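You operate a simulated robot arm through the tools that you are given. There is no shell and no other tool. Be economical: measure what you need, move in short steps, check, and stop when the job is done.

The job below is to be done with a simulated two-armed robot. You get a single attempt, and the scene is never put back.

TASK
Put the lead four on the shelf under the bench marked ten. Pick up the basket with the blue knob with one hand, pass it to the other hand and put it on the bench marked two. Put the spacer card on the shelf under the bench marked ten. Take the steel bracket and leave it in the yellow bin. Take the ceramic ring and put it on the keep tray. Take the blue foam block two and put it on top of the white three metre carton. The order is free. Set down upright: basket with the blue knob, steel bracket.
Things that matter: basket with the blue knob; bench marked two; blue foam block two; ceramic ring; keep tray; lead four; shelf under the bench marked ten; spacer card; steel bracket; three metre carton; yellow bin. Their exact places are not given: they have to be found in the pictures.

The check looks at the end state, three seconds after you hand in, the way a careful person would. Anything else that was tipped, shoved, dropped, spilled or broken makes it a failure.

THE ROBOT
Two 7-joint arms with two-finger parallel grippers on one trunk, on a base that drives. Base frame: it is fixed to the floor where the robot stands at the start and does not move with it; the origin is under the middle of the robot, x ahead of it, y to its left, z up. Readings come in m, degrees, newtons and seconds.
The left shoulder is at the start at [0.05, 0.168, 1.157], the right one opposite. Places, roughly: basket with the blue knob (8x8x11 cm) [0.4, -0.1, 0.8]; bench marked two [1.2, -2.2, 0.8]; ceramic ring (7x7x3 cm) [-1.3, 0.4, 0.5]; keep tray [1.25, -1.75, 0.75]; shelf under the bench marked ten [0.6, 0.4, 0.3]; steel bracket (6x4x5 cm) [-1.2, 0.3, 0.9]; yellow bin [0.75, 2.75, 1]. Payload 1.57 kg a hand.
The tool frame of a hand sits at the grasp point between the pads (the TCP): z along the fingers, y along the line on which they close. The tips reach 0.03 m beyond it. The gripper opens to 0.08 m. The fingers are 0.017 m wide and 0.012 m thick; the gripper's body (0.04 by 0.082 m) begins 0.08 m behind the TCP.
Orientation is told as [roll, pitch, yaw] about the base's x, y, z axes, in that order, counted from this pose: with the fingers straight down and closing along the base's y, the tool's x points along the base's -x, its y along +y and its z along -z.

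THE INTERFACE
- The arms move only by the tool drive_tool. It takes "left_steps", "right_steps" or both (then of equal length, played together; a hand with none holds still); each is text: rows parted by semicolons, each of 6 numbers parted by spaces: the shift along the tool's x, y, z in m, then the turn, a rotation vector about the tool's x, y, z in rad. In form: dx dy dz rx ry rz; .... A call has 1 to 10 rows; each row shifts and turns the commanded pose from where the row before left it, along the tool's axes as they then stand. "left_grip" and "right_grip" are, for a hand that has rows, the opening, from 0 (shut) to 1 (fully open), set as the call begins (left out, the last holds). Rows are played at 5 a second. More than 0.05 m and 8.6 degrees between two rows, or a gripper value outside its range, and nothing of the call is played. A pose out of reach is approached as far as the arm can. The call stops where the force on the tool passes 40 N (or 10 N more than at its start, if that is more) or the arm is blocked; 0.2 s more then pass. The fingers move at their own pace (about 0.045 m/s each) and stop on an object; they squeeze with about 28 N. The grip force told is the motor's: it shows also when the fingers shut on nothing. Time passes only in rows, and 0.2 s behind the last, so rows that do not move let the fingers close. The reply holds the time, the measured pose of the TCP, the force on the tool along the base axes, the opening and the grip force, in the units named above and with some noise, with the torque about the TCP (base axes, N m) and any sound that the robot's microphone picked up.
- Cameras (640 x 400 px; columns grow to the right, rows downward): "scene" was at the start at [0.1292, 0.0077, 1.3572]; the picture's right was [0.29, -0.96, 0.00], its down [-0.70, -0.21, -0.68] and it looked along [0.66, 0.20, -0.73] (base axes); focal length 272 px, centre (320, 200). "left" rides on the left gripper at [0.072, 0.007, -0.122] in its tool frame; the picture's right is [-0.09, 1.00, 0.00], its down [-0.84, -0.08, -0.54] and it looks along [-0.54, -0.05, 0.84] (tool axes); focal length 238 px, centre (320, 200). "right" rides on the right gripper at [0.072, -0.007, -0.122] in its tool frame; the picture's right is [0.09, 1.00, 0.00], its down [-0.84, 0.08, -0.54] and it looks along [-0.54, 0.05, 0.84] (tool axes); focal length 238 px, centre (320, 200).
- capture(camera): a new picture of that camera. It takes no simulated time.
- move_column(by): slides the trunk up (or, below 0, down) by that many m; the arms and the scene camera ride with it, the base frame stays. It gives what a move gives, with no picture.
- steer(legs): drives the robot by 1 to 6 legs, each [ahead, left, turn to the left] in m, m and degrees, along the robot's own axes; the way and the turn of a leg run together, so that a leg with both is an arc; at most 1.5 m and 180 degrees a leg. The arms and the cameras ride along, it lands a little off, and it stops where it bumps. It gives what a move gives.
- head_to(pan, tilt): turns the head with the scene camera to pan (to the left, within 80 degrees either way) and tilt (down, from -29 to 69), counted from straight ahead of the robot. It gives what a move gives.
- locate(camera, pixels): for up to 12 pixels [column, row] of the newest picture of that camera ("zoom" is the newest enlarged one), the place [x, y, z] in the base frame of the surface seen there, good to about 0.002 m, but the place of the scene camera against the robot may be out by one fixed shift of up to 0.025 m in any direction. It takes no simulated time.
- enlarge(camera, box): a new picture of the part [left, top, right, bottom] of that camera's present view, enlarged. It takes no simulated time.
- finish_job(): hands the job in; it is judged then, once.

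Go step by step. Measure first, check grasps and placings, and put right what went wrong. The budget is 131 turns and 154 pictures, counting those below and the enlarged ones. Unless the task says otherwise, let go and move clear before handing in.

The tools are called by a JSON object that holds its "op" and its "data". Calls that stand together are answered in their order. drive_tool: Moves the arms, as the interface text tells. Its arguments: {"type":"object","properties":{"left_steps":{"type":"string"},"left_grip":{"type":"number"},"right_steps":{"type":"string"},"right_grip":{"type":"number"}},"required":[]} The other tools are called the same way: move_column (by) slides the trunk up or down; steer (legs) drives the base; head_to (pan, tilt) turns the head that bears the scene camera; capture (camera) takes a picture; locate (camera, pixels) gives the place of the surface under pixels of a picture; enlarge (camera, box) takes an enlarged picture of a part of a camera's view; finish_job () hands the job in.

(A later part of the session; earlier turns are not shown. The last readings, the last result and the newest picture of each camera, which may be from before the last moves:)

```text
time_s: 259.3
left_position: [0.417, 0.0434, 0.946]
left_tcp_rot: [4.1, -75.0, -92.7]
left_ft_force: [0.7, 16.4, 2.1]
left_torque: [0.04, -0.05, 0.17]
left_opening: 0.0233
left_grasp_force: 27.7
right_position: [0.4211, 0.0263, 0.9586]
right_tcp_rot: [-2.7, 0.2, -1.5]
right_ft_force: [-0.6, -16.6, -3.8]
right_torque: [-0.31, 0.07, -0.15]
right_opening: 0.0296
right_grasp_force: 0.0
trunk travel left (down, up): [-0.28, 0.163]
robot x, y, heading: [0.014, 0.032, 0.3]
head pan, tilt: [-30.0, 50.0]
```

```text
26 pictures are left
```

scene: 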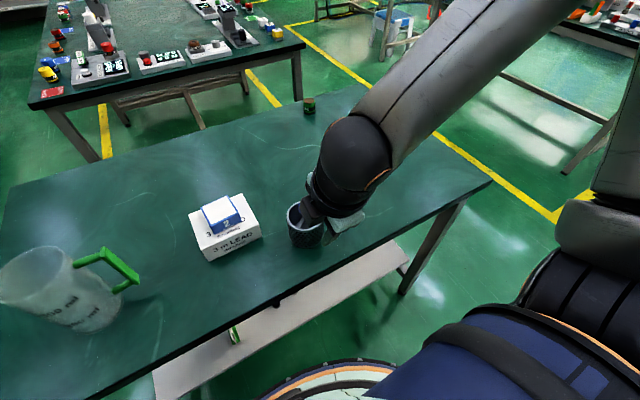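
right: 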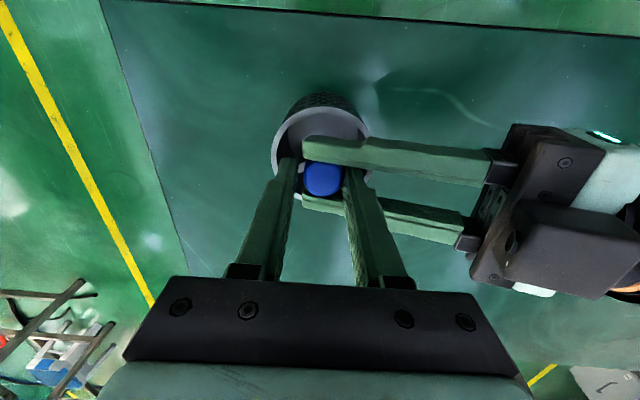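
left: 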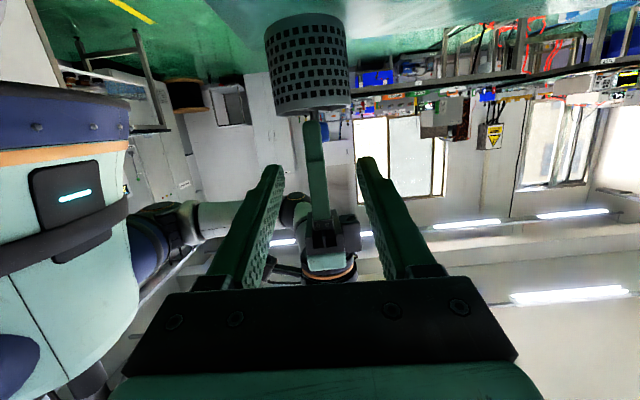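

The left hand holds the knob; the right fingers are open around it. Withdraw the right hand straight up.

{"op": "drive_tool", "data": {"right_steps": "0 0 -0.005 0 0 0; 0 0 -0.02 0 0 0; 0 0 -0.03 0 0 0; 0 0 -0.04 0 0 0; 0 -0.04 -0.02 0 0 0; 0 -0.045 0 0 0 0; 0 -0.045 0 0 0 0; 0 0 0 0 0 0", "right_grip": 0.36}}

{"op": "capture", "data": {"camera": "right"}}

```text
time_s: 261.1
left_position: [0.4169, 0.0432, 0.9466]
left_tcp_rot: [4.2, -75.0, -92.6]
left_ft_force: [-0.4, -0.1, -0.6]
left_torque: [0.02, 0.0, -0.01]
left_opening: 0.0234
left_grasp_force: 28.5
right_position: [0.4161, -0.0993, 1.0819]
right_tcp_rot: [-2.3, 0.3, -1.3]
right_ft_force: [-0.1, 0.4, -0.2]
right_torque: [0.0, -0.01, -0.03]
right_opening: 0.0287
right_grasp_force: 0.1
trunk travel left (down, up): [-0.28, 0.163]
robot x, y, heading: [0.0058, 0.0323, 0.5]
head pan, tilt: [-30.0, 50.0]
```

```text
25 pictures are left
```

right: 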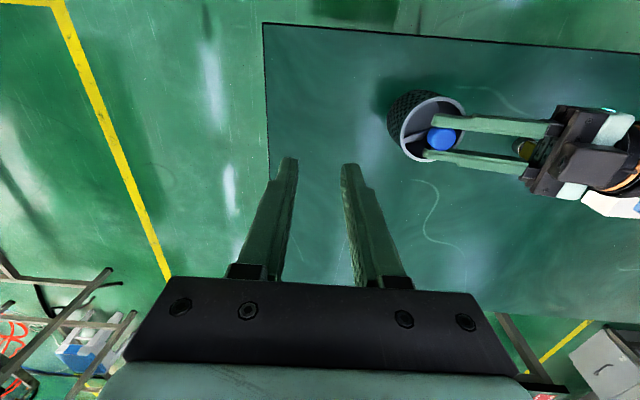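

The pass succeeded: left hand holds the basket by the knob. Raise and drive toward bench two, then look.

{"op": "move_column", "data": {"by": 0.12}}

{"op": "steer", "data": {"legs": [[-0.25, 0, 0], [0, -1.0, 0], [1.15, 0, 0], [0, 0, -90]]}}

{"op": "head_to", "data": {"pan": 0, "tilt": 35}}

{"op": "capture", "data": {"camera": "scene"}}

{"op": "locate", "data": {"camera": "scene", "pixels": [[320, 250], [200, 250], [450, 250], [320, 200], [320, 300], [150, 220], [500, 220], [320, 220], [400, 220], [250, 220], [400, 280], [240, 280]]}}

```text
time_s: 262.6
left_position: [0.418, 0.043, 1.0674]
left_tcp_rot: [4.1, -75.1, -92.7]
left_ft_force: [0.9, -0.5, -1.1]
left_torque: [0.02, -0.03, -0.01]
left_opening: 0.0232
left_grasp_force: 27.6
right_position: [0.4174, -0.0985, 1.2026]
right_tcp_rot: [-2.4, 0.2, -1.2]
right_ft_force: [-0.5, -1.1, -0.5]
right_torque: [-0.01, 0.0, -0.01]
right_opening: 0.0286
right_grasp_force: 0.1
trunk travel left (down, up): [-0.4, 0.043]
robot x, y, heading: [0.0079, 0.0305, 0.4]
head pan, tilt: [-30.0, 50.0]
```

```text
time_s: 278.4
left_position: [0.956, -1.3386, 1.0658]
left_tcp_rot: [4.2, -75.0, 180.0]
left_ft_force: [0.0, -0.8, -0.2]
left_torque: [-0.02, -0.05, 0.01]
left_opening: 0.0234
left_grasp_force: 28.2
right_position: [0.8137, -1.3437, 1.2017]
right_tcp_rot: [-2.4, 0.3, -88.7]
right_ft_force: [0.2, -0.7, -0.6]
right_torque: [0.0, -0.01, 0.01]
right_opening: 0.0289
right_grasp_force: 0.1
trunk travel left (down, up): [-0.4, 0.043]
robot x, y, heading: [0.9233, -0.9332, -86.9]
head pan, tilt: [-30.0, 50.0]
```

```text
time_s: 279.3
left_position: [0.9568, -1.3392, 1.066]
left_tcp_rot: [4.2, -75.0, -180.0]
left_ft_force: [-0.1, 0.3, -0.3]
left_torque: [-0.01, -0.04, 0.01]
left_opening: 0.0236
left_grasp_force: 28.3
right_position: [0.8134, -1.3444, 1.2023]
right_tcp_rot: [-2.3, 0.2, -88.8]
right_ft_force: [-0.9, 0.4, -0.9]
right_torque: [0.03, -0.03, 0.02]
right_opening: 0.0291
right_grasp_force: 0.1
trunk travel left (down, up): [-0.4, 0.043]
robot x, y, heading: [0.9287, -0.935, -86.8]
head pan, tilt: [0.0, 35.0]
```

```text
24 pictures are left
```

scene: 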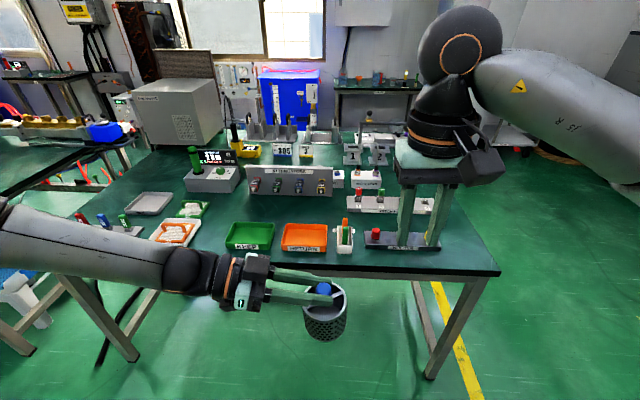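

```text
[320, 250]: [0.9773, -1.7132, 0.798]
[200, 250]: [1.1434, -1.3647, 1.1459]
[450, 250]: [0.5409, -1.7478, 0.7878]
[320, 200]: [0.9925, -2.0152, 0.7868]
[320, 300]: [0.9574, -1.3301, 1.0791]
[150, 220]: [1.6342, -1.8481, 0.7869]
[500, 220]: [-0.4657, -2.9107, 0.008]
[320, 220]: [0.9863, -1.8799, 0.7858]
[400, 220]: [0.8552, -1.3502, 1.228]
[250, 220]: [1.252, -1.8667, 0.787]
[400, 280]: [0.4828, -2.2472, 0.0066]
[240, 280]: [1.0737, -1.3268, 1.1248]
```

Bench two (tag 2) top is z≈0.78, front edge y≈-1.65; KEEP tray at (250,236). The free spot for the basket is its right front corner. Measure it closely.

{"op": "enlarge", "data": {"camera": "scene", "box": [340, 180, 520, 290]}}

{"op": "locate", "data": {"camera": "zoom", "pixels": [[560, 300], [500, 305], [360, 245], [350, 225], [445, 200], [400, 300], [130, 185], [560, 270], [480, 230], [345, 95]]}}

{"op": "locate", "data": {"camera": "scene", "pixels": [[228, 246], [272, 248], [234, 224], [275, 226], [250, 235], [250, 262]]}}

```text
3.56 times, centred on (430, 235) of scene
```

zoom: 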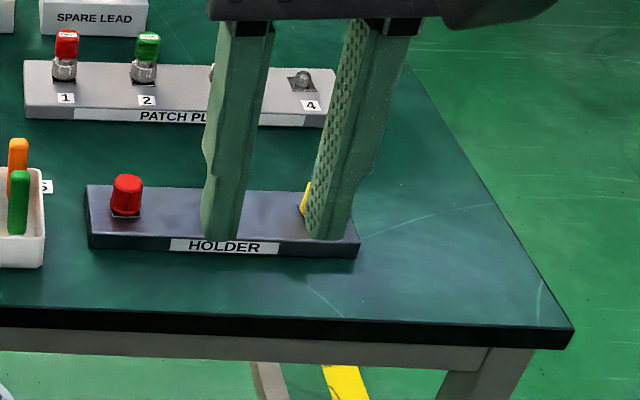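

```text
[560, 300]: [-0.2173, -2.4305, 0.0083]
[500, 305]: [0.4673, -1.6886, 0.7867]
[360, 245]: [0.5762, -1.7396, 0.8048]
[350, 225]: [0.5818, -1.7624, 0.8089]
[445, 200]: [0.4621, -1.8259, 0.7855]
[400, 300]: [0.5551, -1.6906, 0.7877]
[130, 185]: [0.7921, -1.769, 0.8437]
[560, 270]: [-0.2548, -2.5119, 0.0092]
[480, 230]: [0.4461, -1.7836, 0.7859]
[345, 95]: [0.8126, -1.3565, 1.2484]
```

```text
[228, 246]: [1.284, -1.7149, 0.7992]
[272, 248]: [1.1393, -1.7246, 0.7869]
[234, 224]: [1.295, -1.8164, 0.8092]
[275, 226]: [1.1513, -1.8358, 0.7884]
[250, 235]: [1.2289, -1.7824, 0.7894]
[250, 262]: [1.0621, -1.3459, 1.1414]
```

Free spot at about (0.515, −1.745). Drive to the right end of the bench facing +x so that the left hand's body stays off the bench front.

{"op": "steer", "data": {"legs": [[0, 0, 87], [-0.96, 0, 0], [0, -0.82, 0]]}}

{"op": "head_to", "data": {"pan": 5, "tilt": 55}}

{"op": "capture", "data": {"camera": "scene"}}

```text
time_s: 291.8
left_position: [0.3606, -1.722, 1.0662]
left_tcp_rot: [4.1, -74.9, -95.2]
left_ft_force: [0.2, -1.3, -0.5]
left_torque: [0.08, 0.0, 0.0]
left_opening: 0.0237
left_grasp_force: 28.0
right_position: [0.3535, -1.8656, 1.2019]
right_tcp_rot: [-2.4, 0.2, -3.9]
right_ft_force: [-0.2, 0.0, 0.7]
right_torque: [-0.01, -0.02, 0.02]
right_opening: 0.0288
right_grasp_force: 0.0
trunk travel left (down, up): [-0.4, 0.043]
robot x, y, heading: [-0.0461, -1.714, -2.3]
head pan, tilt: [0.0, 35.0]
```

```text
time_s: 292.6
left_position: [0.361, -1.722, 1.0667]
left_tcp_rot: [4.0, -75.0, -95.2]
left_ft_force: [0.8, -0.1, -1.5]
left_torque: [0.01, -0.03, -0.02]
left_opening: 0.0231
left_grasp_force: 27.2
right_position: [0.3546, -1.8636, 1.2014]
right_tcp_rot: [-2.4, 0.2, -4.0]
right_ft_force: [-1.0, -0.3, -0.3]
right_torque: [-0.01, 0.05, -0.03]
right_opening: 0.0288
right_grasp_force: 0.1
trunk travel left (down, up): [-0.4, 0.043]
robot x, y, heading: [-0.0456, -1.711, -2.3]
head pan, tilt: [5.0, 55.0]
```

```text
22 pictures are left
```

scene: 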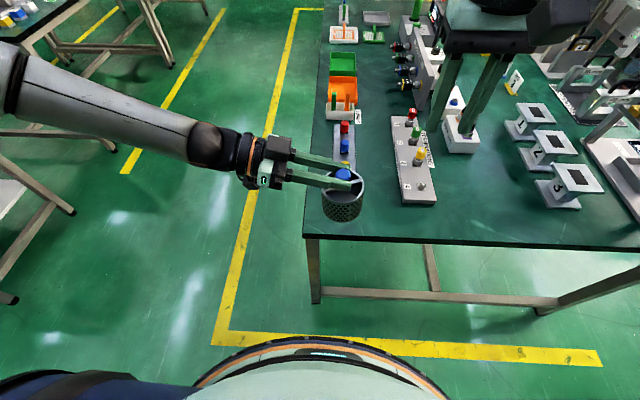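

{"op": "locate", "data": {"camera": "scene", "pixels": [[305, 237], [380, 240], [370, 215], [412, 204], [395, 195], [328, 225], [345, 177], [362, 185], [323, 195], [345, 165]]}}

```text
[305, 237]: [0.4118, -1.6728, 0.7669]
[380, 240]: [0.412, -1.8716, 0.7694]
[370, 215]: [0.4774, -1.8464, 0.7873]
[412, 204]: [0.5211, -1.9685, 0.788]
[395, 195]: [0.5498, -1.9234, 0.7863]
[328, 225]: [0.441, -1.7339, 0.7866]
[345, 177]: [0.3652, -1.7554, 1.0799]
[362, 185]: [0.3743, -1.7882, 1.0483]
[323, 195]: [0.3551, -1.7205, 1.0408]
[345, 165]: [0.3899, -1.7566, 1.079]
```

Target basket centre (0.48, −1.76), with ≥6 cm margin all round. Align, move in, and lower by column.

{"op": "steer", "data": {"legs": [[0, 0, 2.3], [0.12, -0.04, 0]]}}

{"op": "move_column", "data": {"by": -0.175}}

{"op": "drive_tool", "data": {"left_steps": "0.004 0 -0.001 0 0 0; 0.003 0 -0.0008 0 0 0; 0.002 0 -0.0005 0 0 0; 0.002 0 -0.0005 0 0 0; 0 0 0 0 0 0"}}

{"op": "enlarge", "data": {"camera": "scene", "box": [220, 120, 460, 290]}}

```text
time_s: 294.3
left_position: [0.4803, -1.7439, 1.0661]
left_tcp_rot: [4.0, -75.0, -92.5]
left_ft_force: [0.2, -1.1, -1.1]
left_torque: [0.04, -0.03, -0.04]
left_opening: 0.0232
left_grasp_force: 28.5
right_position: [0.48, -1.8869, 1.2013]
right_tcp_rot: [-2.4, 0.4, -1.5]
right_ft_force: [0.1, 0.5, -0.1]
right_torque: [-0.01, 0.03, -0.01]
right_opening: 0.029
right_grasp_force: 0.0
trunk travel left (down, up): [-0.4, 0.043]
robot x, y, heading: [0.0724, -1.7565, 0.2]
head pan, tilt: [5.0, 55.0]
```

```text
time_s: 296.3
left_position: [0.481, -1.7434, 0.8913]
left_tcp_rot: [4.1, -75.0, -92.9]
left_ft_force: [0.8, -0.3, -0.7]
left_torque: [0.0, 0.01, 0.02]
left_opening: 0.0233
left_grasp_force: 28.4
right_position: [0.4794, -1.8851, 1.0272]
right_tcp_rot: [-2.4, 0.2, -1.6]
right_ft_force: [-0.2, -0.1, 0.6]
right_torque: [-0.01, -0.04, -0.01]
right_opening: 0.0285
right_grasp_force: 0.1
trunk travel left (down, up): [-0.225, 0.218]
robot x, y, heading: [0.0717, -1.7535, -0.0]
head pan, tilt: [5.0, 55.0]
```

```text
time_s: 297.5
left_position: [0.4803, -1.7354, 0.8847]
left_tcp_rot: [4.0, -74.9, -92.9]
left_ft_force: [0.0, 1.2, -0.2]
left_torque: [0.01, 0.01, 0.01]
left_opening: 0.0232
left_grasp_force: 27.8
left hand out of reach, approached as far as the arm can: row 3
right_position: [0.4787, -1.8852, 1.0271]
right_tcp_rot: [-2.4, 0.2, -1.4]
right_ft_force: [0.0, -0.1, -0.6]
right_torque: [0.01, 0.01, -0.02]
right_opening: 0.0286
right_grasp_force: 0.1
trunk travel left (down, up): [-0.225, 0.218]
robot x, y, heading: [0.071, -1.7519, 0.3]
head pan, tilt: [5.0, 55.0]
```

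```text
2.35 times, centred on (340, 205) of scene
```

zoom: 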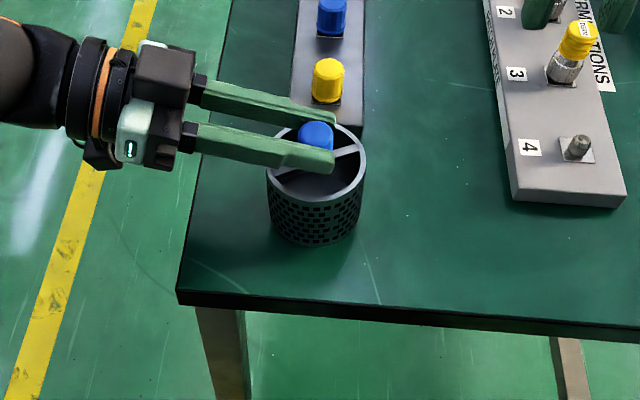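

Just above the surface, well clear of the holder. Lower by small column steps until contact.

{"op": "move_column", "data": {"by": -0.005}}

{"op": "move_column", "data": {"by": -0.003}}

```text
time_s: 298.0
left_position: [0.4782, -1.7346, 0.8802]
left_tcp_rot: [4.2, -74.9, -92.9]
left_ft_force: [-0.1, 0.2, -1.2]
left_torque: [0.01, -0.01, 0.0]
left_opening: 0.0234
left_grasp_force: 28.3
right_position: [0.4798, -1.886, 1.0223]
right_tcp_rot: [-2.4, 0.1, -1.5]
right_ft_force: [0.8, -0.1, 0.2]
right_torque: [-0.03, -0.01, 0.0]
right_opening: 0.0288
right_grasp_force: 0.0
trunk travel left (down, up): [-0.22, 0.223]
robot x, y, heading: [0.0747, -1.7542, -0.0]
head pan, tilt: [5.0, 55.0]
```

```text
time_s: 298.5
left_position: [0.4798, -1.7363, 0.8794]
left_tcp_rot: [4.6, -75.1, -93.5]
left_ft_force: [-0.3, 1.8, 9.4]
left_torque: [0.36, 0.08, -0.02]
left_opening: 0.0233
left_grasp_force: 27.7
right_position: [0.4783, -1.8852, 1.02]
right_tcp_rot: [-2.5, 0.2, -1.6]
right_ft_force: [-0.4, -0.5, -0.1]
right_torque: [-0.02, -0.01, -0.01]
right_opening: 0.0285
right_grasp_force: 0.1
trunk travel left (down, up): [-0.217, 0.226]
robot x, y, heading: [0.0732, -1.7535, 0.3]
head pan, tilt: [5.0, 55.0]
```

Contact at 9 N. Release and withdraw along the fingers.

{"op": "drive_tool", "data": {"left_steps": "0 0 0 0 0 0; 0 0 0 0 0 0; 0 0 0 0 0 0; 0 0 -0.03 0 0 0; 0 0 -0.04 0 0 0; 0 0 -0.04 0 0 0; 0 0 -0.03 0 0 0; 0 0 0 0 0 0", "left_grip": 0.65}}

{"op": "enlarge", "data": {"camera": "scene", "box": [220, 120, 460, 290]}}

```text
time_s: 300.3
left_position: [0.4759, -1.599, 0.9135]
left_tcp_rot: [4.1, -75.0, -92.8]
left_ft_force: [0.5, -0.3, -0.5]
left_torque: [-0.01, 0.02, 0.01]
left_opening: 0.0523
left_grasp_force: 0.1
right_position: [0.4792, -1.8854, 1.02]
right_tcp_rot: [-2.4, 0.2, -1.5]
right_ft_force: [0.4, 0.8, 0.3]
right_torque: [0.02, 0.02, -0.02]
right_opening: 0.0287
right_grasp_force: 0.2
trunk travel left (down, up): [-0.217, 0.226]
robot x, y, heading: [0.0726, -1.7544, 0.3]
head pan, tilt: [5.0, 55.0]
```

```text
2.35 times, centred on (340, 205) of scene
```

zoom: 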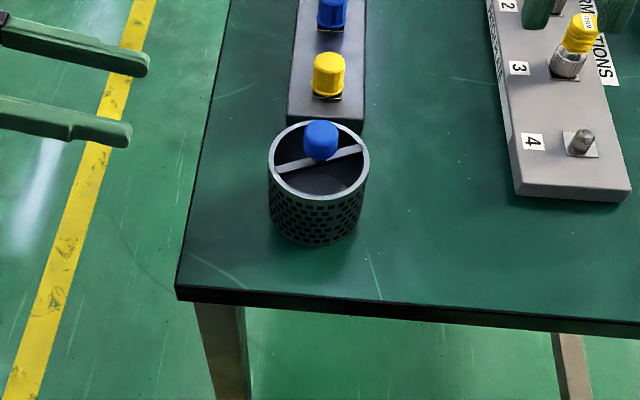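

The basket stands upright on bench two. Now drive to bench 8 for the bracket and ring, turning the left hand back to vertical on the way.

{"op": "steer", "data": {"legs": [[-0.36, 0, 0], [0, 1.0, 0], [0, 0.85, 0]]}}

{"op": "move_column", "data": {"by": 0.15}}

{"op": "drive_tool", "data": {"left_steps": "0 0 0 0 0.131 0; 0 0 0 0 0.131 0; 0 0 0 0 0.131 0; 0 0 0 0 0.131 0; 0 0 0 0 0.131 0; 0 0 0 0 0.131 0; 0 0 0 0 0.131 0; 0 0 0 0 0.131 0; 0 0 0 0 0.131 0; 0 0 0 0 0.131 0"}}

{"op": "drive_tool", "data": {"left_steps": "0.02 0 0 0 0 -0.148; 0.02 0 0 0 0 -0.148; 0.02 0 0 0 0 -0.148; 0.02 0 0 0 0 -0.148; 0.02 0 0 0 0 -0.148; 0.02 0 0 0 0 -0.148; 0.02 0 0 0 0 -0.148; 0 0 0 0 0 -0.148; 0 0 0 0 0 -0.148; 0 0 0 0 0 -0.148"}}

{"op": "steer", "data": {"legs": [[0, 0, 179.7]]}}

{"op": "drive_tool", "data": {"left_steps": "0 0 0 0 0 -0.075; 0 0 0 0 0 -0.075", "right_steps": "0 0 0 -0.04 0 0.02; 0 0 0 0 0 0", "right_grip": 1}}

```text
time_s: 311.5
left_position: [0.1365, 0.2409, 0.9122]
left_tcp_rot: [4.2, -74.9, -93.6]
left_ft_force: [-0.9, 0.5, 0.3]
left_torque: [0.04, 0.01, 0.01]
left_opening: 0.0518
left_grasp_force: 0.2
right_position: [0.1358, -0.0437, 1.0188]
right_tcp_rot: [-2.4, 0.2, -2.1]
right_ft_force: [0.2, 0.0, -0.7]
right_torque: [0.0, -0.01, 0.0]
right_opening: 0.0287
right_grasp_force: 0.0
trunk travel left (down, up): [-0.217, 0.226]
robot x, y, heading: [-0.2676, 0.0901, -0.6]
head pan, tilt: [5.0, 55.0]
```

```text
time_s: 313.2
left_position: [0.1365, 0.2413, 1.0636]
left_tcp_rot: [4.1, -74.9, -93.4]
left_ft_force: [-0.1, -0.6, -0.3]
left_torque: [-0.03, -0.02, 0.02]
left_opening: 0.0521
left_grasp_force: 0.1
right_position: [0.1368, -0.0427, 1.1683]
right_tcp_rot: [-2.4, 0.1, -2.1]
right_ft_force: [-0.2, 0.0, 0.3]
right_torque: [0.0, -0.02, -0.03]
right_opening: 0.0287
right_grasp_force: 0.1
trunk travel left (down, up): [-0.367, 0.076]
robot x, y, heading: [-0.268, 0.0899, -0.3]
head pan, tilt: [5.0, 55.0]
```

```text
time_s: 315.4
left_position: [0.1372, 0.2422, 1.0627]
left_tcp_rot: [1.1, 0.3, -89.4]
left_ft_force: [-0.4, 0.0, 1.0]
left_torque: [-0.01, 0.02, 0.02]
left_opening: 0.052
left_grasp_force: 0.1
right_position: [0.1381, -0.044, 1.1684]
right_tcp_rot: [-2.4, 0.1, -2.1]
right_ft_force: [-0.2, -0.1, 0.7]
right_torque: [0.02, 0.03, 0.02]
right_opening: 0.0288
right_grasp_force: 0.1
trunk travel left (down, up): [-0.367, 0.076]
robot x, y, heading: [-0.2659, 0.0913, -0.6]
head pan, tilt: [5.0, 55.0]
```

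```text
time_s: 317.6
left_position: [0.0918, 0.5077, 1.0799]
left_tcp_rot: [-0.6, -1.0, -5.0]
left_ft_force: [0.9, -0.1, -0.3]
left_torque: [-0.04, -0.03, -0.02]
left_opening: 0.0523
left_grasp_force: 0.0
left hand out of reach, approached as far as the arm can: row 6, 7, 8, 9, 10
right_position: [0.1369, -0.0429, 1.1688]
right_tcp_rot: [-2.3, 0.2, -2.1]
right_ft_force: [-0.4, 0.2, 0.4]
right_torque: [-0.01, -0.03, -0.01]
right_opening: 0.0287
right_grasp_force: 0.1
trunk travel left (down, up): [-0.367, 0.076]
robot x, y, heading: [-0.2681, 0.0946, -0.6]
head pan, tilt: [5.0, 55.0]
```

```text
time_s: 325.3
left_position: [-0.6497, -0.3033, 1.0792]
left_tcp_rot: [-0.5, -1.1, 171.9]
left_ft_force: [-0.1, 0.2, -0.3]
left_torque: [0.01, 0.01, 0.01]
left_opening: 0.0519
left_grasp_force: 0.1
right_position: [-0.6656, 0.2499, 1.1696]
right_tcp_rot: [-2.5, 0.2, 174.9]
right_ft_force: [0.3, -0.7, -0.1]
right_torque: [-0.03, -0.03, -0.03]
right_opening: 0.0286
right_grasp_force: 0.1
trunk travel left (down, up): [-0.367, 0.076]
robot x, y, heading: [-0.2673, 0.091, 176.5]
head pan, tilt: [5.0, 55.0]
```

```text
time_s: 325.9
left_position: [-0.6519, -0.3365, 1.0746]
left_tcp_rot: [-1.1, -1.0, -179.8]
left_ft_force: [0.3, 0.1, 0.2]
left_torque: [0.03, -0.05, 0.01]
left_opening: 0.0519
left_grasp_force: 0.1
left hand out of reach, approached as far as the arm can: row 1, 2
right_position: [-0.6655, 0.2486, 1.1692]
right_tcp_rot: [-0.1, 0.2, 173.6]
right_ft_force: [0.9, -0.4, 0.4]
right_torque: [0.0, -0.01, -0.03]
right_opening: 0.0799
right_grasp_force: 0.5
trunk travel left (down, up): [-0.367, 0.076]
robot x, y, heading: [-0.2669, 0.0903, 176.7]
head pan, tilt: [5.0, 55.0]
```

Retract the left hand, fix heading, drive in and view the bracket from the right camera.

{"op": "drive_tool", "data": {"left_steps": "0.04 0 0 0 0 0; 0.04 0 0 0 0 0; 0.04 0 0 0 0 0; 0.04 0 0 0 0 0; 0.04 0 0 0 0 0; 0 0 0 0 0 0"}}

{"op": "steer", "data": {"legs": [[0, 0, 3.3], [0.42, 0, 0]]}}

{"op": "drive_tool", "data": {"right_steps": "0 0 0 0 0 -0.05; -0.03 0 0 0 0 -0.05; -0.03 0 0 0 0 0; 0 0 0 0 0 0"}}

{"op": "capture", "data": {"camera": "right"}}

```text
time_s: 327.3
left_position: [-0.4581, -0.3682, 1.0682]
left_tcp_rot: [-0.8, -0.9, -179.6]
left_ft_force: [-0.1, -0.1, 0.4]
left_torque: [-0.01, -0.05, -0.01]
left_opening: 0.0521
left_grasp_force: 0.1
left hand out of reach, approached as far as the arm can: row 1, 2, 3, 4, 5
right_position: [-0.6651, 0.2494, 1.1689]
right_tcp_rot: [-0.1, 0.2, 173.6]
right_ft_force: [-0.1, 0.3, 0.2]
right_torque: [-0.01, 0.01, -0.01]
right_opening: 0.0799
right_grasp_force: 0.1
trunk travel left (down, up): [-0.367, 0.076]
robot x, y, heading: [-0.2687, 0.0903, 176.6]
head pan, tilt: [5.0, 55.0]
```

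```text
time_s: 330.3
left_position: [-0.8478, -0.3783, 1.0678]
left_tcp_rot: [-0.9, -1.0, -176.4]
left_ft_force: [-0.4, 0.2, -0.1]
left_torque: [-0.04, -0.03, 0.01]
left_opening: 0.0519
left_grasp_force: 0.2
right_position: [-1.09, 0.2284, 1.1685]
right_tcp_rot: [0.0, 0.2, 176.9]
right_ft_force: [-0.2, -0.2, -0.7]
right_torque: [-0.01, -0.01, 0.0]
right_opening: 0.0799
right_grasp_force: 0.0
trunk travel left (down, up): [-0.367, 0.076]
robot x, y, heading: [-0.6827, 0.0948, 179.8]
head pan, tilt: [5.0, 55.0]
```

```text
time_s: 331.3
left_position: [-0.8477, -0.3773, 1.0685]
left_tcp_rot: [-0.9, -1.0, -176.5]
left_ft_force: [-0.1, -0.5, 0.0]
left_torque: [-0.01, 0.01, 0.02]
left_opening: 0.0519
left_grasp_force: 0.0
right_position: [-1.1493, 0.2268, 1.1674]
right_tcp_rot: [-0.1, 0.2, -177.5]
right_ft_force: [0.9, 0.0, 0.1]
right_torque: [-0.01, -0.02, -0.01]
right_opening: 0.0798
right_grasp_force: 0.1
trunk travel left (down, up): [-0.367, 0.076]
robot x, y, heading: [-0.6888, 0.0944, 179.5]
head pan, tilt: [5.0, 55.0]
```

```text
19 pictures are left
```

right: 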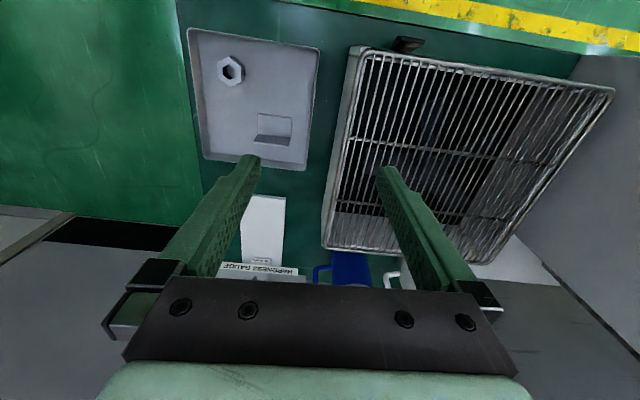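

{"op": "enlarge", "data": {"camera": "right", "box": [180, 20, 340, 180]}}

{"op": "locate", "data": {"camera": "right", "pixels": [[259, 115], [291, 118], [260, 134], [290, 137], [272, 141], [275, 125], [300, 125], [240, 125], [202, 150], [305, 165], [230, 70]]}}

```text
2.50 times, centred on (260, 100) of right
```

zoom: 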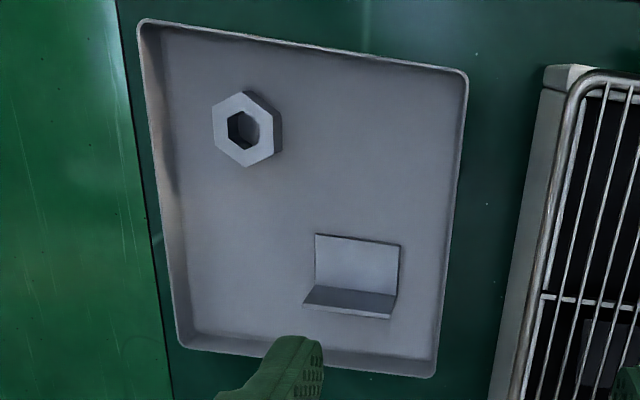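

```text
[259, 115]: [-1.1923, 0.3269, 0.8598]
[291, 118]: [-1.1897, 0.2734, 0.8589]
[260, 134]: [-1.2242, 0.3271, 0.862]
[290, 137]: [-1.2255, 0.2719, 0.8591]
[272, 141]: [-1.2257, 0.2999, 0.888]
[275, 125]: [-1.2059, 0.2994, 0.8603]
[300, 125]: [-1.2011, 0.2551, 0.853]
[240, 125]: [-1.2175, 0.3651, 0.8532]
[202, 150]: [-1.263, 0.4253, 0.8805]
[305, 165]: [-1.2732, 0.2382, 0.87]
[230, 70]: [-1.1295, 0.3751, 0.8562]
```

Bracket centre y 0.300, vertical plate x −1.226, base plate top 0.859. Position the right hand over it (closing along y) and descend part way.

{"op": "steer", "data": {"legs": [[0.05, -0.03, 0]]}}

{"op": "move_column", "data": {"by": -0.12}}

{"op": "drive_tool", "data": {"right_steps": "-0.01 -0.022 0 0 0 0; -0.01 -0.022 0 0 0 0; 0 0 0.04 0 0 0; 0 0 0.04 0 0 0; 0 0 0 0 0 0"}}

{"op": "capture", "data": {"camera": "right"}}

```text
time_s: 332.2
left_position: [-0.9003, -0.3466, 1.0688]
left_tcp_rot: [-0.9, -0.9, -176.6]
left_ft_force: [0.0, -0.5, -0.3]
left_torque: [0.01, -0.04, 0.0]
left_opening: 0.0522
left_grasp_force: 0.0
right_position: [-1.2005, 0.258, 1.1674]
right_tcp_rot: [-0.1, 0.2, -177.4]
right_ft_force: [0.5, -0.5, 0.1]
right_torque: [0.0, -0.02, -0.03]
right_opening: 0.08
right_grasp_force: 0.1
trunk travel left (down, up): [-0.367, 0.076]
robot x, y, heading: [-0.7371, 0.1232, 179.7]
head pan, tilt: [5.0, 55.0]
```

```text
time_s: 333.8
left_position: [-0.898, -0.347, 0.9485]
left_tcp_rot: [-0.9, -1.1, -176.6]
left_ft_force: [0.4, -0.3, -0.3]
left_torque: [-0.03, 0.0, 0.04]
left_opening: 0.0517
left_grasp_force: 0.0
right_position: [-1.1988, 0.2577, 1.0476]
right_tcp_rot: [-0.1, 0.2, -177.3]
right_ft_force: [-0.2, 0.2, -0.2]
right_torque: [0.02, -0.01, 0.03]
right_opening: 0.0802
right_grasp_force: 0.0
trunk travel left (down, up): [-0.247, 0.196]
robot x, y, heading: [-0.7338, 0.121, 179.5]
head pan, tilt: [5.0, 55.0]
```

```text
time_s: 334.9
left_position: [-0.8997, -0.3471, 0.9492]
left_tcp_rot: [-0.9, -0.9, -176.6]
left_ft_force: [0.3, -0.2, -0.2]
left_torque: [0.0, 0.02, 0.02]
left_opening: 0.0519
left_grasp_force: 0.0
right_position: [-1.2204, 0.3012, 0.9675]
right_tcp_rot: [-0.2, 0.1, -177.4]
right_ft_force: [0.4, 0.5, 0.0]
right_torque: [0.0, 0.01, 0.06]
right_opening: 0.08
right_grasp_force: 0.1
trunk travel left (down, up): [-0.247, 0.196]
robot x, y, heading: [-0.7366, 0.1246, 179.9]
head pan, tilt: [5.0, 55.0]
```

```text
17 pictures are left
```

right: 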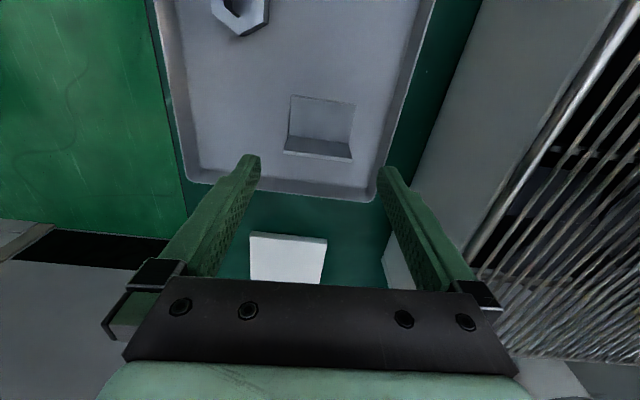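

Centred. Descend to z 0.887, grip and lift 15 cm.

{"op": "drive_tool", "data": {"right_steps": "0 0 0.035 0 0 0; 0 0 0.03 0 0 0; 0 0 0.0155 0 0 0; 0 0 0 0 0 0"}}

{"op": "drive_tool", "data": {"right_steps": "0 0 0 0 0 0; 0 0 0 0 0 0; 0 0 0 0 0 0; 0 0 0 0 0 0", "right_grip": 0}}

{"op": "drive_tool", "data": {"right_steps": "0 0 -0.03 0 0 0; 0 0 -0.04 0 0 0; 0 0 -0.04 0 0 0; 0 0 -0.04 0 0 0; 0 0 0 0 0 0"}}

{"op": "capture", "data": {"camera": "right"}}

```text
time_s: 335.9
left_position: [-0.8992, -0.3467, 0.9482]
left_tcp_rot: [-1.0, -1.0, -176.6]
left_ft_force: [0.6, -0.1, -0.2]
left_torque: [0.0, 0.01, -0.03]
left_opening: 0.0519
left_grasp_force: 0.0
right_position: [-1.2198, 0.3021, 0.8875]
right_tcp_rot: [-0.2, 0.2, -177.4]
right_ft_force: [-0.4, -0.3, -1.2]
right_torque: [-0.03, -0.02, 0.0]
right_opening: 0.0802
right_grasp_force: 0.0
trunk travel left (down, up): [-0.247, 0.196]
robot x, y, heading: [-0.7367, 0.1265, 179.9]
head pan, tilt: [5.0, 55.0]
```

```text
time_s: 336.9
left_position: [-0.8991, -0.3474, 0.949]
left_tcp_rot: [-0.8, -1.0, -176.5]
left_ft_force: [-1.0, -0.3, 0.3]
left_torque: [-0.01, -0.02, 0.0]
left_opening: 0.0522
left_grasp_force: 0.0
right_position: [-1.2205, 0.3019, 0.8875]
right_tcp_rot: [-0.1, 0.1, -177.4]
right_ft_force: [0.1, -0.8, -0.7]
right_torque: [-0.04, 0.0, 0.02]
right_opening: 0.0598
right_grasp_force: 27.7
trunk travel left (down, up): [-0.247, 0.196]
robot x, y, heading: [-0.7371, 0.1233, 179.8]
head pan, tilt: [5.0, 55.0]
```

```text
time_s: 338.1
left_position: [-0.8984, -0.3465, 0.9495]
left_tcp_rot: [-0.9, -0.9, -176.6]
left_ft_force: [0.2, -0.1, 0.3]
left_torque: [-0.04, -0.01, 0.03]
left_opening: 0.0516
left_grasp_force: 0.0
right_position: [-1.2228, 0.2987, 1.0376]
right_tcp_rot: [-0.1, 0.2, -177.4]
right_ft_force: [-0.8, 0.8, -1.7]
right_torque: [0.01, 0.01, 0.01]
right_opening: 0.0597
right_grasp_force: 27.9
trunk travel left (down, up): [-0.247, 0.196]
robot x, y, heading: [-0.7351, 0.1231, 179.6]
head pan, tilt: [5.0, 55.0]
```

```text
16 pictures are left
```

right: 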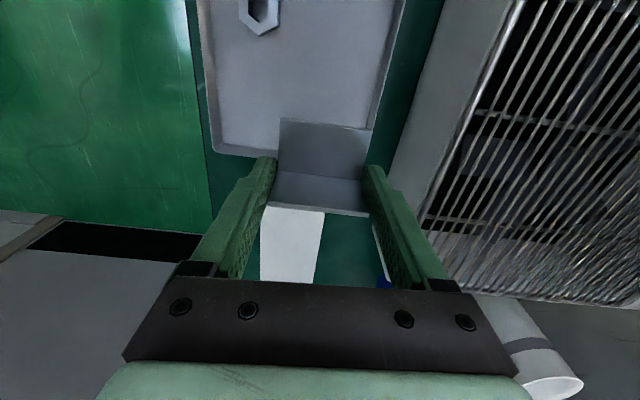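

Bracket held (bottom 3.45 cm below TCP). Next the ring: back out, retract the right hand, put the left arm into the low posture, and shift across.

{"op": "steer", "data": {"legs": [[-0.3, 0, 0], [0, -0.58, 0]]}}

{"op": "drive_tool", "data": {"left_steps": "-0.04 -0.012 0 0 0 0; -0.04 -0.012 0 0 0 0; -0.04 -0.012 0 0 0 0; -0.04 -0.012 0 0 0 0; -0.04 -0.012 0 0 0 0; -0.04 -0.012 0 0 0 0; 0 0 0 0 0 0", "right_steps": "0.045 0 0 0 0 0; 0.045 0 0 0 0 0; 0.045 0 0 0 0 0; 0.045 0 0 0 0 0; 0.045 0 0 0 0 0; 0.045 0 0 0 0 0; 0 0 0 0 0 0", "left_grip": 1}}

{"op": "drive_tool", "data": {"left_steps": "0 0 0.02 0 -0.138 0; 0 0 0 0 -0.138 0; 0 0 0 0 -0.138 0; 0 0 0 0 -0.138 0; 0 0 0 0 -0.138 0; 0 0 0 0 -0.138 0; 0 0 0 0 -0.138 0; 0 0 0 0 -0.138 0; 0 0 0 0 -0.138 0; 0 0 0 0 0 0"}}

{"op": "move_column", "data": {"by": -0.147}}

{"op": "drive_tool", "data": {"left_steps": "0.04 0 0 0 0 0; 0.04 0 0 0 0 0; 0.04 0 0 0 0 0; 0.04 0 0 0 0 0; 0.04 0 0 0 0 0; 0.03 0 0 0 0.1 0; 0 0 0 0 0.1 0; 0 0 0 0 0.1 0; 0 0 0 0 0.1 0; 0 0 0 0 0 0"}}

{"op": "capture", "data": {"camera": "left"}}

```text
time_s: 343.1
left_position: [-0.5971, 0.2273, 0.9477]
left_tcp_rot: [-0.9, -1.0, -176.8]
left_ft_force: [-0.4, -1.1, -0.5]
left_torque: [0.02, -0.01, 0.03]
left_opening: 0.052
left_grasp_force: 0.1
right_position: [-0.92, 0.8745, 1.0382]
right_tcp_rot: [-0.1, 0.2, -177.6]
right_ft_force: [-0.5, -0.4, -1.3]
right_torque: [0.02, 0.0, -0.01]
right_opening: 0.0596
right_grasp_force: 27.9
trunk travel left (down, up): [-0.247, 0.196]
robot x, y, heading: [-0.4308, 0.6945, 179.4]
head pan, tilt: [5.0, 55.0]
```

```text
time_s: 344.7
left_position: [-0.8462, 0.2529, 0.9491]
left_tcp_rot: [-1.2, -1.0, -177.0]
left_ft_force: [0.0, 0.6, 0.2]
left_torque: [0.02, -0.01, 0.02]
left_opening: 0.0799
left_grasp_force: 0.1
left hand out of reach, approached as far as the arm can: row 2, 3, 4, 5, 6
right_position: [-0.6478, 0.8844, 1.0381]
right_tcp_rot: [-0.2, 0.1, -177.7]
right_ft_force: [-0.2, 0.2, -1.1]
right_torque: [0.0, 0.02, 0.0]
right_opening: 0.0595
right_grasp_force: 28.2
trunk travel left (down, up): [-0.247, 0.196]
robot x, y, heading: [-0.4343, 0.6979, 179.4]
head pan, tilt: [5.0, 55.0]
```

```text
time_s: 346.9
left_position: [-0.8441, 0.253, 0.9303]
left_tcp_rot: [-2.8, -72.3, -174.2]
left_ft_force: [0.3, -0.2, 0.8]
left_torque: [-0.01, 0.01, -0.02]
left_opening: 0.0798
left_grasp_force: 0.0
right_position: [-0.6476, 0.8841, 1.0391]
right_tcp_rot: [-0.1, 0.3, -177.7]
right_ft_force: [-0.4, 0.7, -2.1]
right_torque: [0.0, 0.03, 0.0]
right_opening: 0.0596
right_grasp_force: 27.6
trunk travel left (down, up): [-0.247, 0.196]
robot x, y, heading: [-0.4341, 0.6995, 179.6]
head pan, tilt: [5.0, 55.0]
```

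```text
time_s: 348.6
left_position: [-0.8434, 0.2518, 0.7828]
left_tcp_rot: [-2.9, -72.1, -173.9]
left_ft_force: [-0.2, -0.9, -0.1]
left_torque: [-0.02, -0.02, -0.02]
left_opening: 0.0798
left_grasp_force: 0.1
right_position: [-0.6479, 0.8834, 0.8907]
right_tcp_rot: [-0.1, 0.1, -177.6]
right_ft_force: [-0.2, 0.2, -1.7]
right_torque: [0.01, 0.03, 0.02]
right_opening: 0.0598
right_grasp_force: 28.3
trunk travel left (down, up): [-0.1, 0.343]
robot x, y, heading: [-0.4362, 0.6943, 179.2]
head pan, tilt: [5.0, 55.0]
```

```text
time_s: 350.8
left_position: [-0.7743, 0.2595, 0.5631]
left_tcp_rot: [-1.4, -49.1, -175.8]
left_ft_force: [-0.2, -0.4, 0.0]
left_torque: [0.04, 0.01, -0.03]
left_opening: 0.0803
left_grasp_force: 0.1
right_position: [-0.6476, 0.8834, 0.8913]
right_tcp_rot: [-0.1, 0.2, -177.7]
right_ft_force: [-0.5, -0.1, -1.5]
right_torque: [0.01, 0.02, 0.02]
right_opening: 0.0598
right_grasp_force: 28.1
trunk travel left (down, up): [-0.1, 0.343]
robot x, y, heading: [-0.4329, 0.6963, 179.7]
head pan, tilt: [5.0, 55.0]
```

```text
15 pictures are left
```

left: 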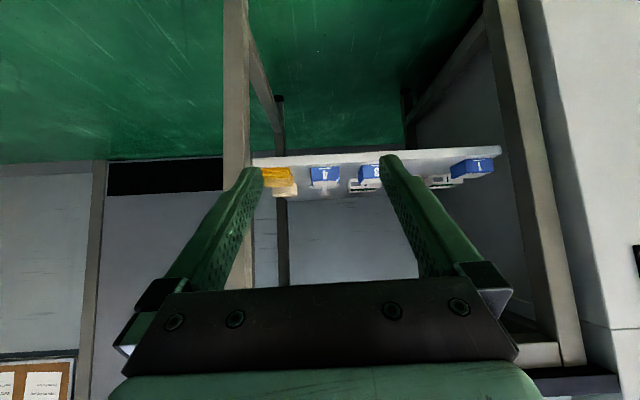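

{"op": "enlarge", "data": {"camera": "left", "box": [215, 145, 375, 215]}}

{"op": "locate", "data": {"camera": "left", "pixels": [[238, 130], [250, 130], [265, 172], [291, 172], [278, 180], [280, 192], [296, 190], [325, 187], [326, 175], [312, 175], [285, 186]]}}

```text
4.00 times, centred on (295, 180) of left
```

zoom: 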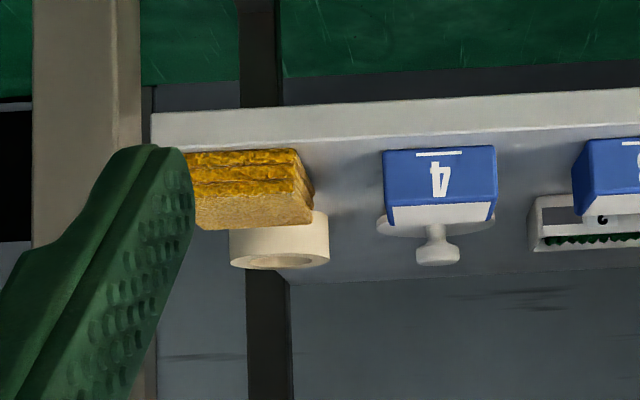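

```text
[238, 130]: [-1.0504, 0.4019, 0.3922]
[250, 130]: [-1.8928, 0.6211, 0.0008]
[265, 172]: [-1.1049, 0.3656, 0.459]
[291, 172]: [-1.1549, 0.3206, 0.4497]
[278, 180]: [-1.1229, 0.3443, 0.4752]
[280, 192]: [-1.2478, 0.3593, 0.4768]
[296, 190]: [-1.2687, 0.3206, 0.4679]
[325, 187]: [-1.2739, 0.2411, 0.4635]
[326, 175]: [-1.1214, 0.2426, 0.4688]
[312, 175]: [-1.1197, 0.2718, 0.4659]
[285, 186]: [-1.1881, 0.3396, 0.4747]
```

Ring centre ≈(−1.26, 0.354), its −y wall is the best grip (clear of the leg). Adjust yaw and pitch, drive in at height, and re-measure.

{"op": "drive_tool", "data": {"left_steps": "0 0 0 0.06 0.018 0.052; 0 0 0 0.06 0.018 0.052; 0 0 0 0 0 0", "left_grip": 0.5}}

{"op": "steer", "data": {"legs": [[0, -0.066, 0], [0.27, 0, 0]]}}

{"op": "drive_tool", "data": {"left_steps": "-0.03 0 0.032 0 0 0; -0.03 0 0.032 0 0 0; 0.01 0 0.01 0 0 0; 0 0 0 0 0 0"}}

{"op": "capture", "data": {"camera": "left"}}

```text
time_s: 351.6
left_position: [-0.7739, 0.259, 0.5638]
left_tcp_rot: [-1.5, -47.3, 175.2]
left_ft_force: [-0.5, 0.2, 0.6]
left_torque: [-0.02, 0.0, 0.01]
left_opening: 0.0402
left_grasp_force: 0.0
right_position: [-0.6473, 0.8847, 0.8903]
right_tcp_rot: [-0.1, 0.2, -177.6]
right_ft_force: [0.3, 0.8, -1.6]
right_torque: [-0.01, 0.03, -0.02]
right_opening: 0.0598
right_grasp_force: 28.1
trunk travel left (down, up): [-0.1, 0.343]
robot x, y, heading: [-0.4336, 0.6955, 179.6]
head pan, tilt: [5.0, 55.0]
```

```text
time_s: 354.1
left_position: [-1.0429, 0.3297, 0.5644]
left_tcp_rot: [-1.5, -47.4, 175.0]
left_ft_force: [-0.9, 0.2, 0.3]
left_torque: [-0.01, 0.0, 0.01]
left_opening: 0.04
left_grasp_force: 0.1
right_position: [-0.915, 0.9561, 0.8919]
right_tcp_rot: [-0.2, 0.3, -177.8]
right_ft_force: [0.1, -0.5, -1.6]
right_torque: [-0.04, 0.02, -0.03]
right_opening: 0.0598
right_grasp_force: 28.0
trunk travel left (down, up): [-0.1, 0.343]
robot x, y, heading: [-0.7006, 0.765, 179.0]
head pan, tilt: [5.0, 55.0]
```

```text
time_s: 355.1
left_position: [-1.131, 0.3381, 0.5498]
left_tcp_rot: [-1.5, -47.4, 175.0]
left_ft_force: [-0.9, -0.4, -0.8]
left_torque: [0.01, 0.03, 0.0]
left_opening: 0.0397
left_grasp_force: 0.1
right_position: [-0.9142, 0.954, 0.8897]
right_tcp_rot: [-0.1, 0.2, -177.8]
right_ft_force: [-0.1, -1.0, -1.4]
right_torque: [0.0, 0.0, 0.0]
right_opening: 0.0598
right_grasp_force: 27.4
trunk travel left (down, up): [-0.1, 0.343]
robot x, y, heading: [-0.7023, 0.7658, 179.2]
head pan, tilt: [5.0, 55.0]
```

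```text
13 pictures are left
```

left: 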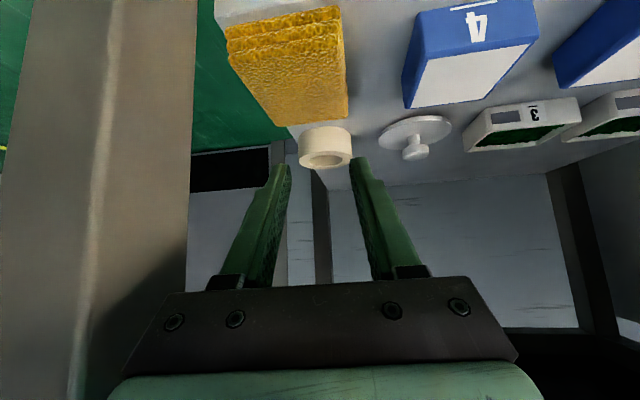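

{"op": "locate", "data": {"camera": "left", "pixels": [[303, 155], [349, 155], [326, 151], [326, 166], [340, 165], [346, 160], [352, 145], [299, 145], [345, 115], [300, 110], [384, 135], [446, 130]]}}

```text
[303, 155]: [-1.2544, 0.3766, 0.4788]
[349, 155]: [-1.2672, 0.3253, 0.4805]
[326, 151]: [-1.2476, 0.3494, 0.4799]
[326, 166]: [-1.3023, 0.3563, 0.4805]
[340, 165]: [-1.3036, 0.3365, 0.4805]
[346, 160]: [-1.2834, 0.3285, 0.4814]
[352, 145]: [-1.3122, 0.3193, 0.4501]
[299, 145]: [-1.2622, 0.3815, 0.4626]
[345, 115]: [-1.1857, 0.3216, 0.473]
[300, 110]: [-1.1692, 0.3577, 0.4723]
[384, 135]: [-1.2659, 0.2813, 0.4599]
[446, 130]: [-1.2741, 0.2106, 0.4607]
```

Ring: centre (−1.276, 0.352), top z 0.480, outer radius ≈0.032. Move over the −y wall, lower, and check.

{"op": "drive_tool", "data": {"left_steps": "-0.0219 0.0059 0.0238 0 0 0; -0.0219 0.0059 0.0238 0 0 0; -0.0219 0.0059 0.0238 0 0 0; -0.0219 0.0059 0.0238 0 0 0; 0.0142 0 0.0131 0 0 0; 0.0142 0 0.0131 0 0 0; 0 0 0 0 0 0"}}

{"op": "enlarge", "data": {"camera": "left", "box": [240, 60, 400, 200]}}

{"op": "locate", "data": {"camera": "left", "pixels": [[320, 120], [300, 120], [340, 120], [350, 110], [330, 130], [345, 125]]}}

```text
time_s: 356.7
left_position: [-1.2631, 0.329, 0.5124]
left_tcp_rot: [-1.6, -47.4, 175.0]
left_ft_force: [0.5, 0.4, 0.1]
left_torque: [0.0, 0.01, 0.03]
left_opening: 0.0403
left_grasp_force: 0.0
right_position: [-0.9154, 0.9544, 0.8912]
right_tcp_rot: [0.0, 0.3, -177.8]
right_ft_force: [-0.3, 0.2, -0.2]
right_torque: [0.01, -0.04, -0.02]
right_opening: 0.0593
right_grasp_force: 28.1
trunk travel left (down, up): [-0.1, 0.343]
robot x, y, heading: [-0.7006, 0.7663, 179.4]
head pan, tilt: [5.0, 55.0]
```

```text
2.86 times, centred on (320, 130) of left
```

zoom: 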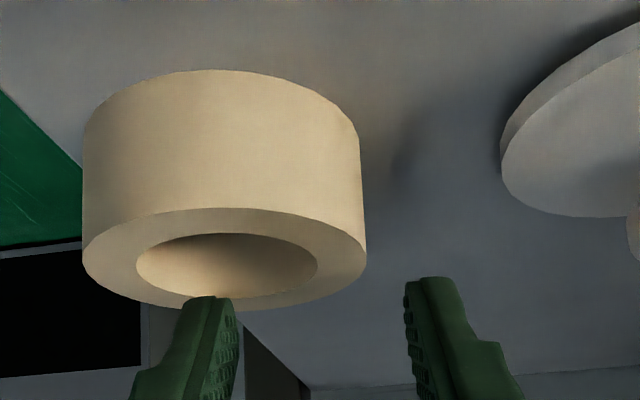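

```text
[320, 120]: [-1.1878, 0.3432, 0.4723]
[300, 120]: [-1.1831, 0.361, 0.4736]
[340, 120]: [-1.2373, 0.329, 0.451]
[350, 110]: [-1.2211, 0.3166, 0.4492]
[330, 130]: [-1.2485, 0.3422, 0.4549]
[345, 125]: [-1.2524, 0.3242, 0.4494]
```

{"op": "locate", "data": {"camera": "zoom", "pixels": [[363, 258], [340, 262], [320, 290], [88, 258], [225, 220], [230, 305], [150, 290], [300, 225], [430, 300], [215, 310]]}}

```text
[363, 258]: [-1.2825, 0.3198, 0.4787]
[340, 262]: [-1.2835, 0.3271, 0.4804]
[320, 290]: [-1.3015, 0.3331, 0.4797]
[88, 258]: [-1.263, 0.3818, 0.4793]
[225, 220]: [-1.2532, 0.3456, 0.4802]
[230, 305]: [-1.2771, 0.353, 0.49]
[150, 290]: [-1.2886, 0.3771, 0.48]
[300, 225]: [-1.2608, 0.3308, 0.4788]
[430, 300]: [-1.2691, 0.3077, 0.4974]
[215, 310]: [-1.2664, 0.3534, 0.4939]
```

Inner finger is over the hole and outer finger outside the wall. Lower 2.1 cm, grip, lift and check.

{"op": "drive_tool", "data": {"left_steps": "0.0078 0.003 0.0071 0 0 0; 0.0078 0 0.0071 0 0 0; 0 0 0 0 0 0"}}

{"op": "drive_tool", "data": {"left_steps": "0 0 0 0 0 0; 0 0 0 0 0 0; 0 0 0 0 0 0; 0 0 0 0 0 0", "left_grip": 0}}

{"op": "drive_tool", "data": {"left_steps": "-0.0147 0 -0.0135 0 0 0; -0.0147 0 -0.0135 0 0 0; -0.0147 0 -0.0135 0 0 0; 0 0 0 0 0 0"}}

{"op": "capture", "data": {"camera": "left"}}

```text
time_s: 357.3
left_position: [-1.2712, 0.3263, 0.5052]
left_tcp_rot: [-2.0, -49.4, 176.0]
left_ft_force: [-2.6, 0.6, 9.0]
left_torque: [0.23, 0.17, 0.14]
left_opening: 0.041
left_grasp_force: 0.3
right_position: [-0.9152, 0.9542, 0.8908]
right_tcp_rot: [-0.1, 0.1, -177.8]
right_ft_force: [-0.9, 0.1, -1.2]
right_torque: [0.03, 0.0, 0.01]
right_opening: 0.0595
right_grasp_force: 28.3
trunk travel left (down, up): [-0.1, 0.343]
robot x, y, heading: [-0.6982, 0.7671, 179.4]
head pan, tilt: [5.0, 55.0]
stopped in row 3 (left hand): the force on the tool passed its limit (the readings are from after the stop); the commanded pose is now the measured one
```

```text
time_s: 358.3
left_position: [-1.2682, 0.3228, 0.5055]
left_tcp_rot: [-1.5, -49.2, 175.6]
left_ft_force: [1.0, -8.9, 22.2]
left_torque: [-0.26, 0.36, 0.21]
left_opening: 0.0
left_grasp_force: 21.7
right_position: [-0.913, 0.9551, 0.8915]
right_tcp_rot: [0.0, 0.0, -177.8]
right_ft_force: [-0.5, 0.9, -1.2]
right_torque: [0.02, -0.04, 0.02]
right_opening: 0.0595
right_grasp_force: 27.8
trunk travel left (down, up): [-0.1, 0.343]
robot x, y, heading: [-0.7002, 0.7686, 179.3]
head pan, tilt: [5.0, 55.0]
```

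```text
time_s: 359.3
left_position: [-1.2641, 0.3254, 0.56]
left_tcp_rot: [-1.8, -48.6, 175.6]
left_ft_force: [0.1, -0.7, -0.5]
left_torque: [-0.02, -0.02, -0.01]
left_opening: 0.0
left_grasp_force: 21.5
right_position: [-0.9149, 0.9537, 0.8911]
right_tcp_rot: [-0.2, 0.2, -177.8]
right_ft_force: [0.2, -0.5, -1.5]
right_torque: [-0.01, 0.01, 0.01]
right_opening: 0.0597
right_grasp_force: 27.9
trunk travel left (down, up): [-0.1, 0.343]
robot x, y, heading: [-0.6991, 0.7665, 179.3]
head pan, tilt: [5.0, 55.0]
```

```text
11 pictures are left
```

left: 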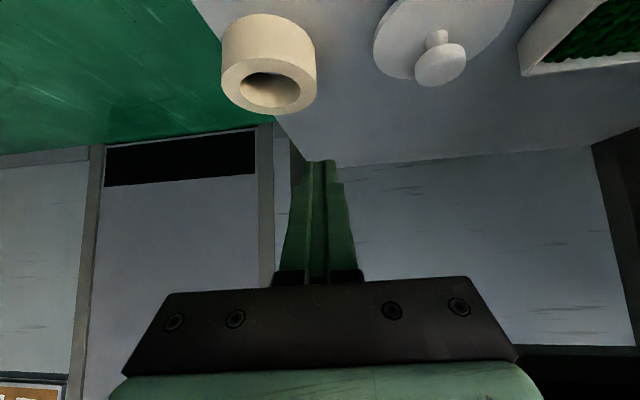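

The fingers touched the ring's rim and stopped; the ring is still on the shelf. Re-measure it.

{"op": "locate", "data": {"camera": "left", "pixels": [[224, 85], [314, 85], [268, 62], [268, 110], [246, 88], [298, 92], [268, 74], [268, 108], [376, 50], [420, 60]]}}

{"op": "drive_tool", "data": {"left_steps": "0 0 0 0 0 0; 0 0 0 0 0 0; 0 0 0 0 0 0", "left_grip": 1}}

```text
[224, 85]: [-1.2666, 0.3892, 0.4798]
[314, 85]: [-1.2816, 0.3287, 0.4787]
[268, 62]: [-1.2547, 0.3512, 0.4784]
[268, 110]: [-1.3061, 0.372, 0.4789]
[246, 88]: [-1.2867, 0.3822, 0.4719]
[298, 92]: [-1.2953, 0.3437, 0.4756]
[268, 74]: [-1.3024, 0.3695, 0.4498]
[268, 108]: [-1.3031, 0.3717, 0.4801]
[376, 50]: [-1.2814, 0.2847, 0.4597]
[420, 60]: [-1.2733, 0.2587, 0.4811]
```

```text
time_s: 360.1
left_position: [-1.2646, 0.3255, 0.5603]
left_tcp_rot: [-1.7, -48.9, 175.6]
left_ft_force: [0.1, -1.0, 0.4]
left_torque: [0.03, 0.01, 0.04]
left_opening: 0.0679
left_grasp_force: 0.0
right_position: [-0.9155, 0.9544, 0.891]
right_tcp_rot: [-0.1, 0.1, -177.7]
right_ft_force: [-0.5, -0.1, -1.0]
right_torque: [0.01, 0.0, -0.02]
right_opening: 0.0595
right_grasp_force: 27.9
trunk travel left (down, up): [-0.1, 0.343]
robot x, y, heading: [-0.7041, 0.7652, 179.2]
head pan, tilt: [5.0, 55.0]
```

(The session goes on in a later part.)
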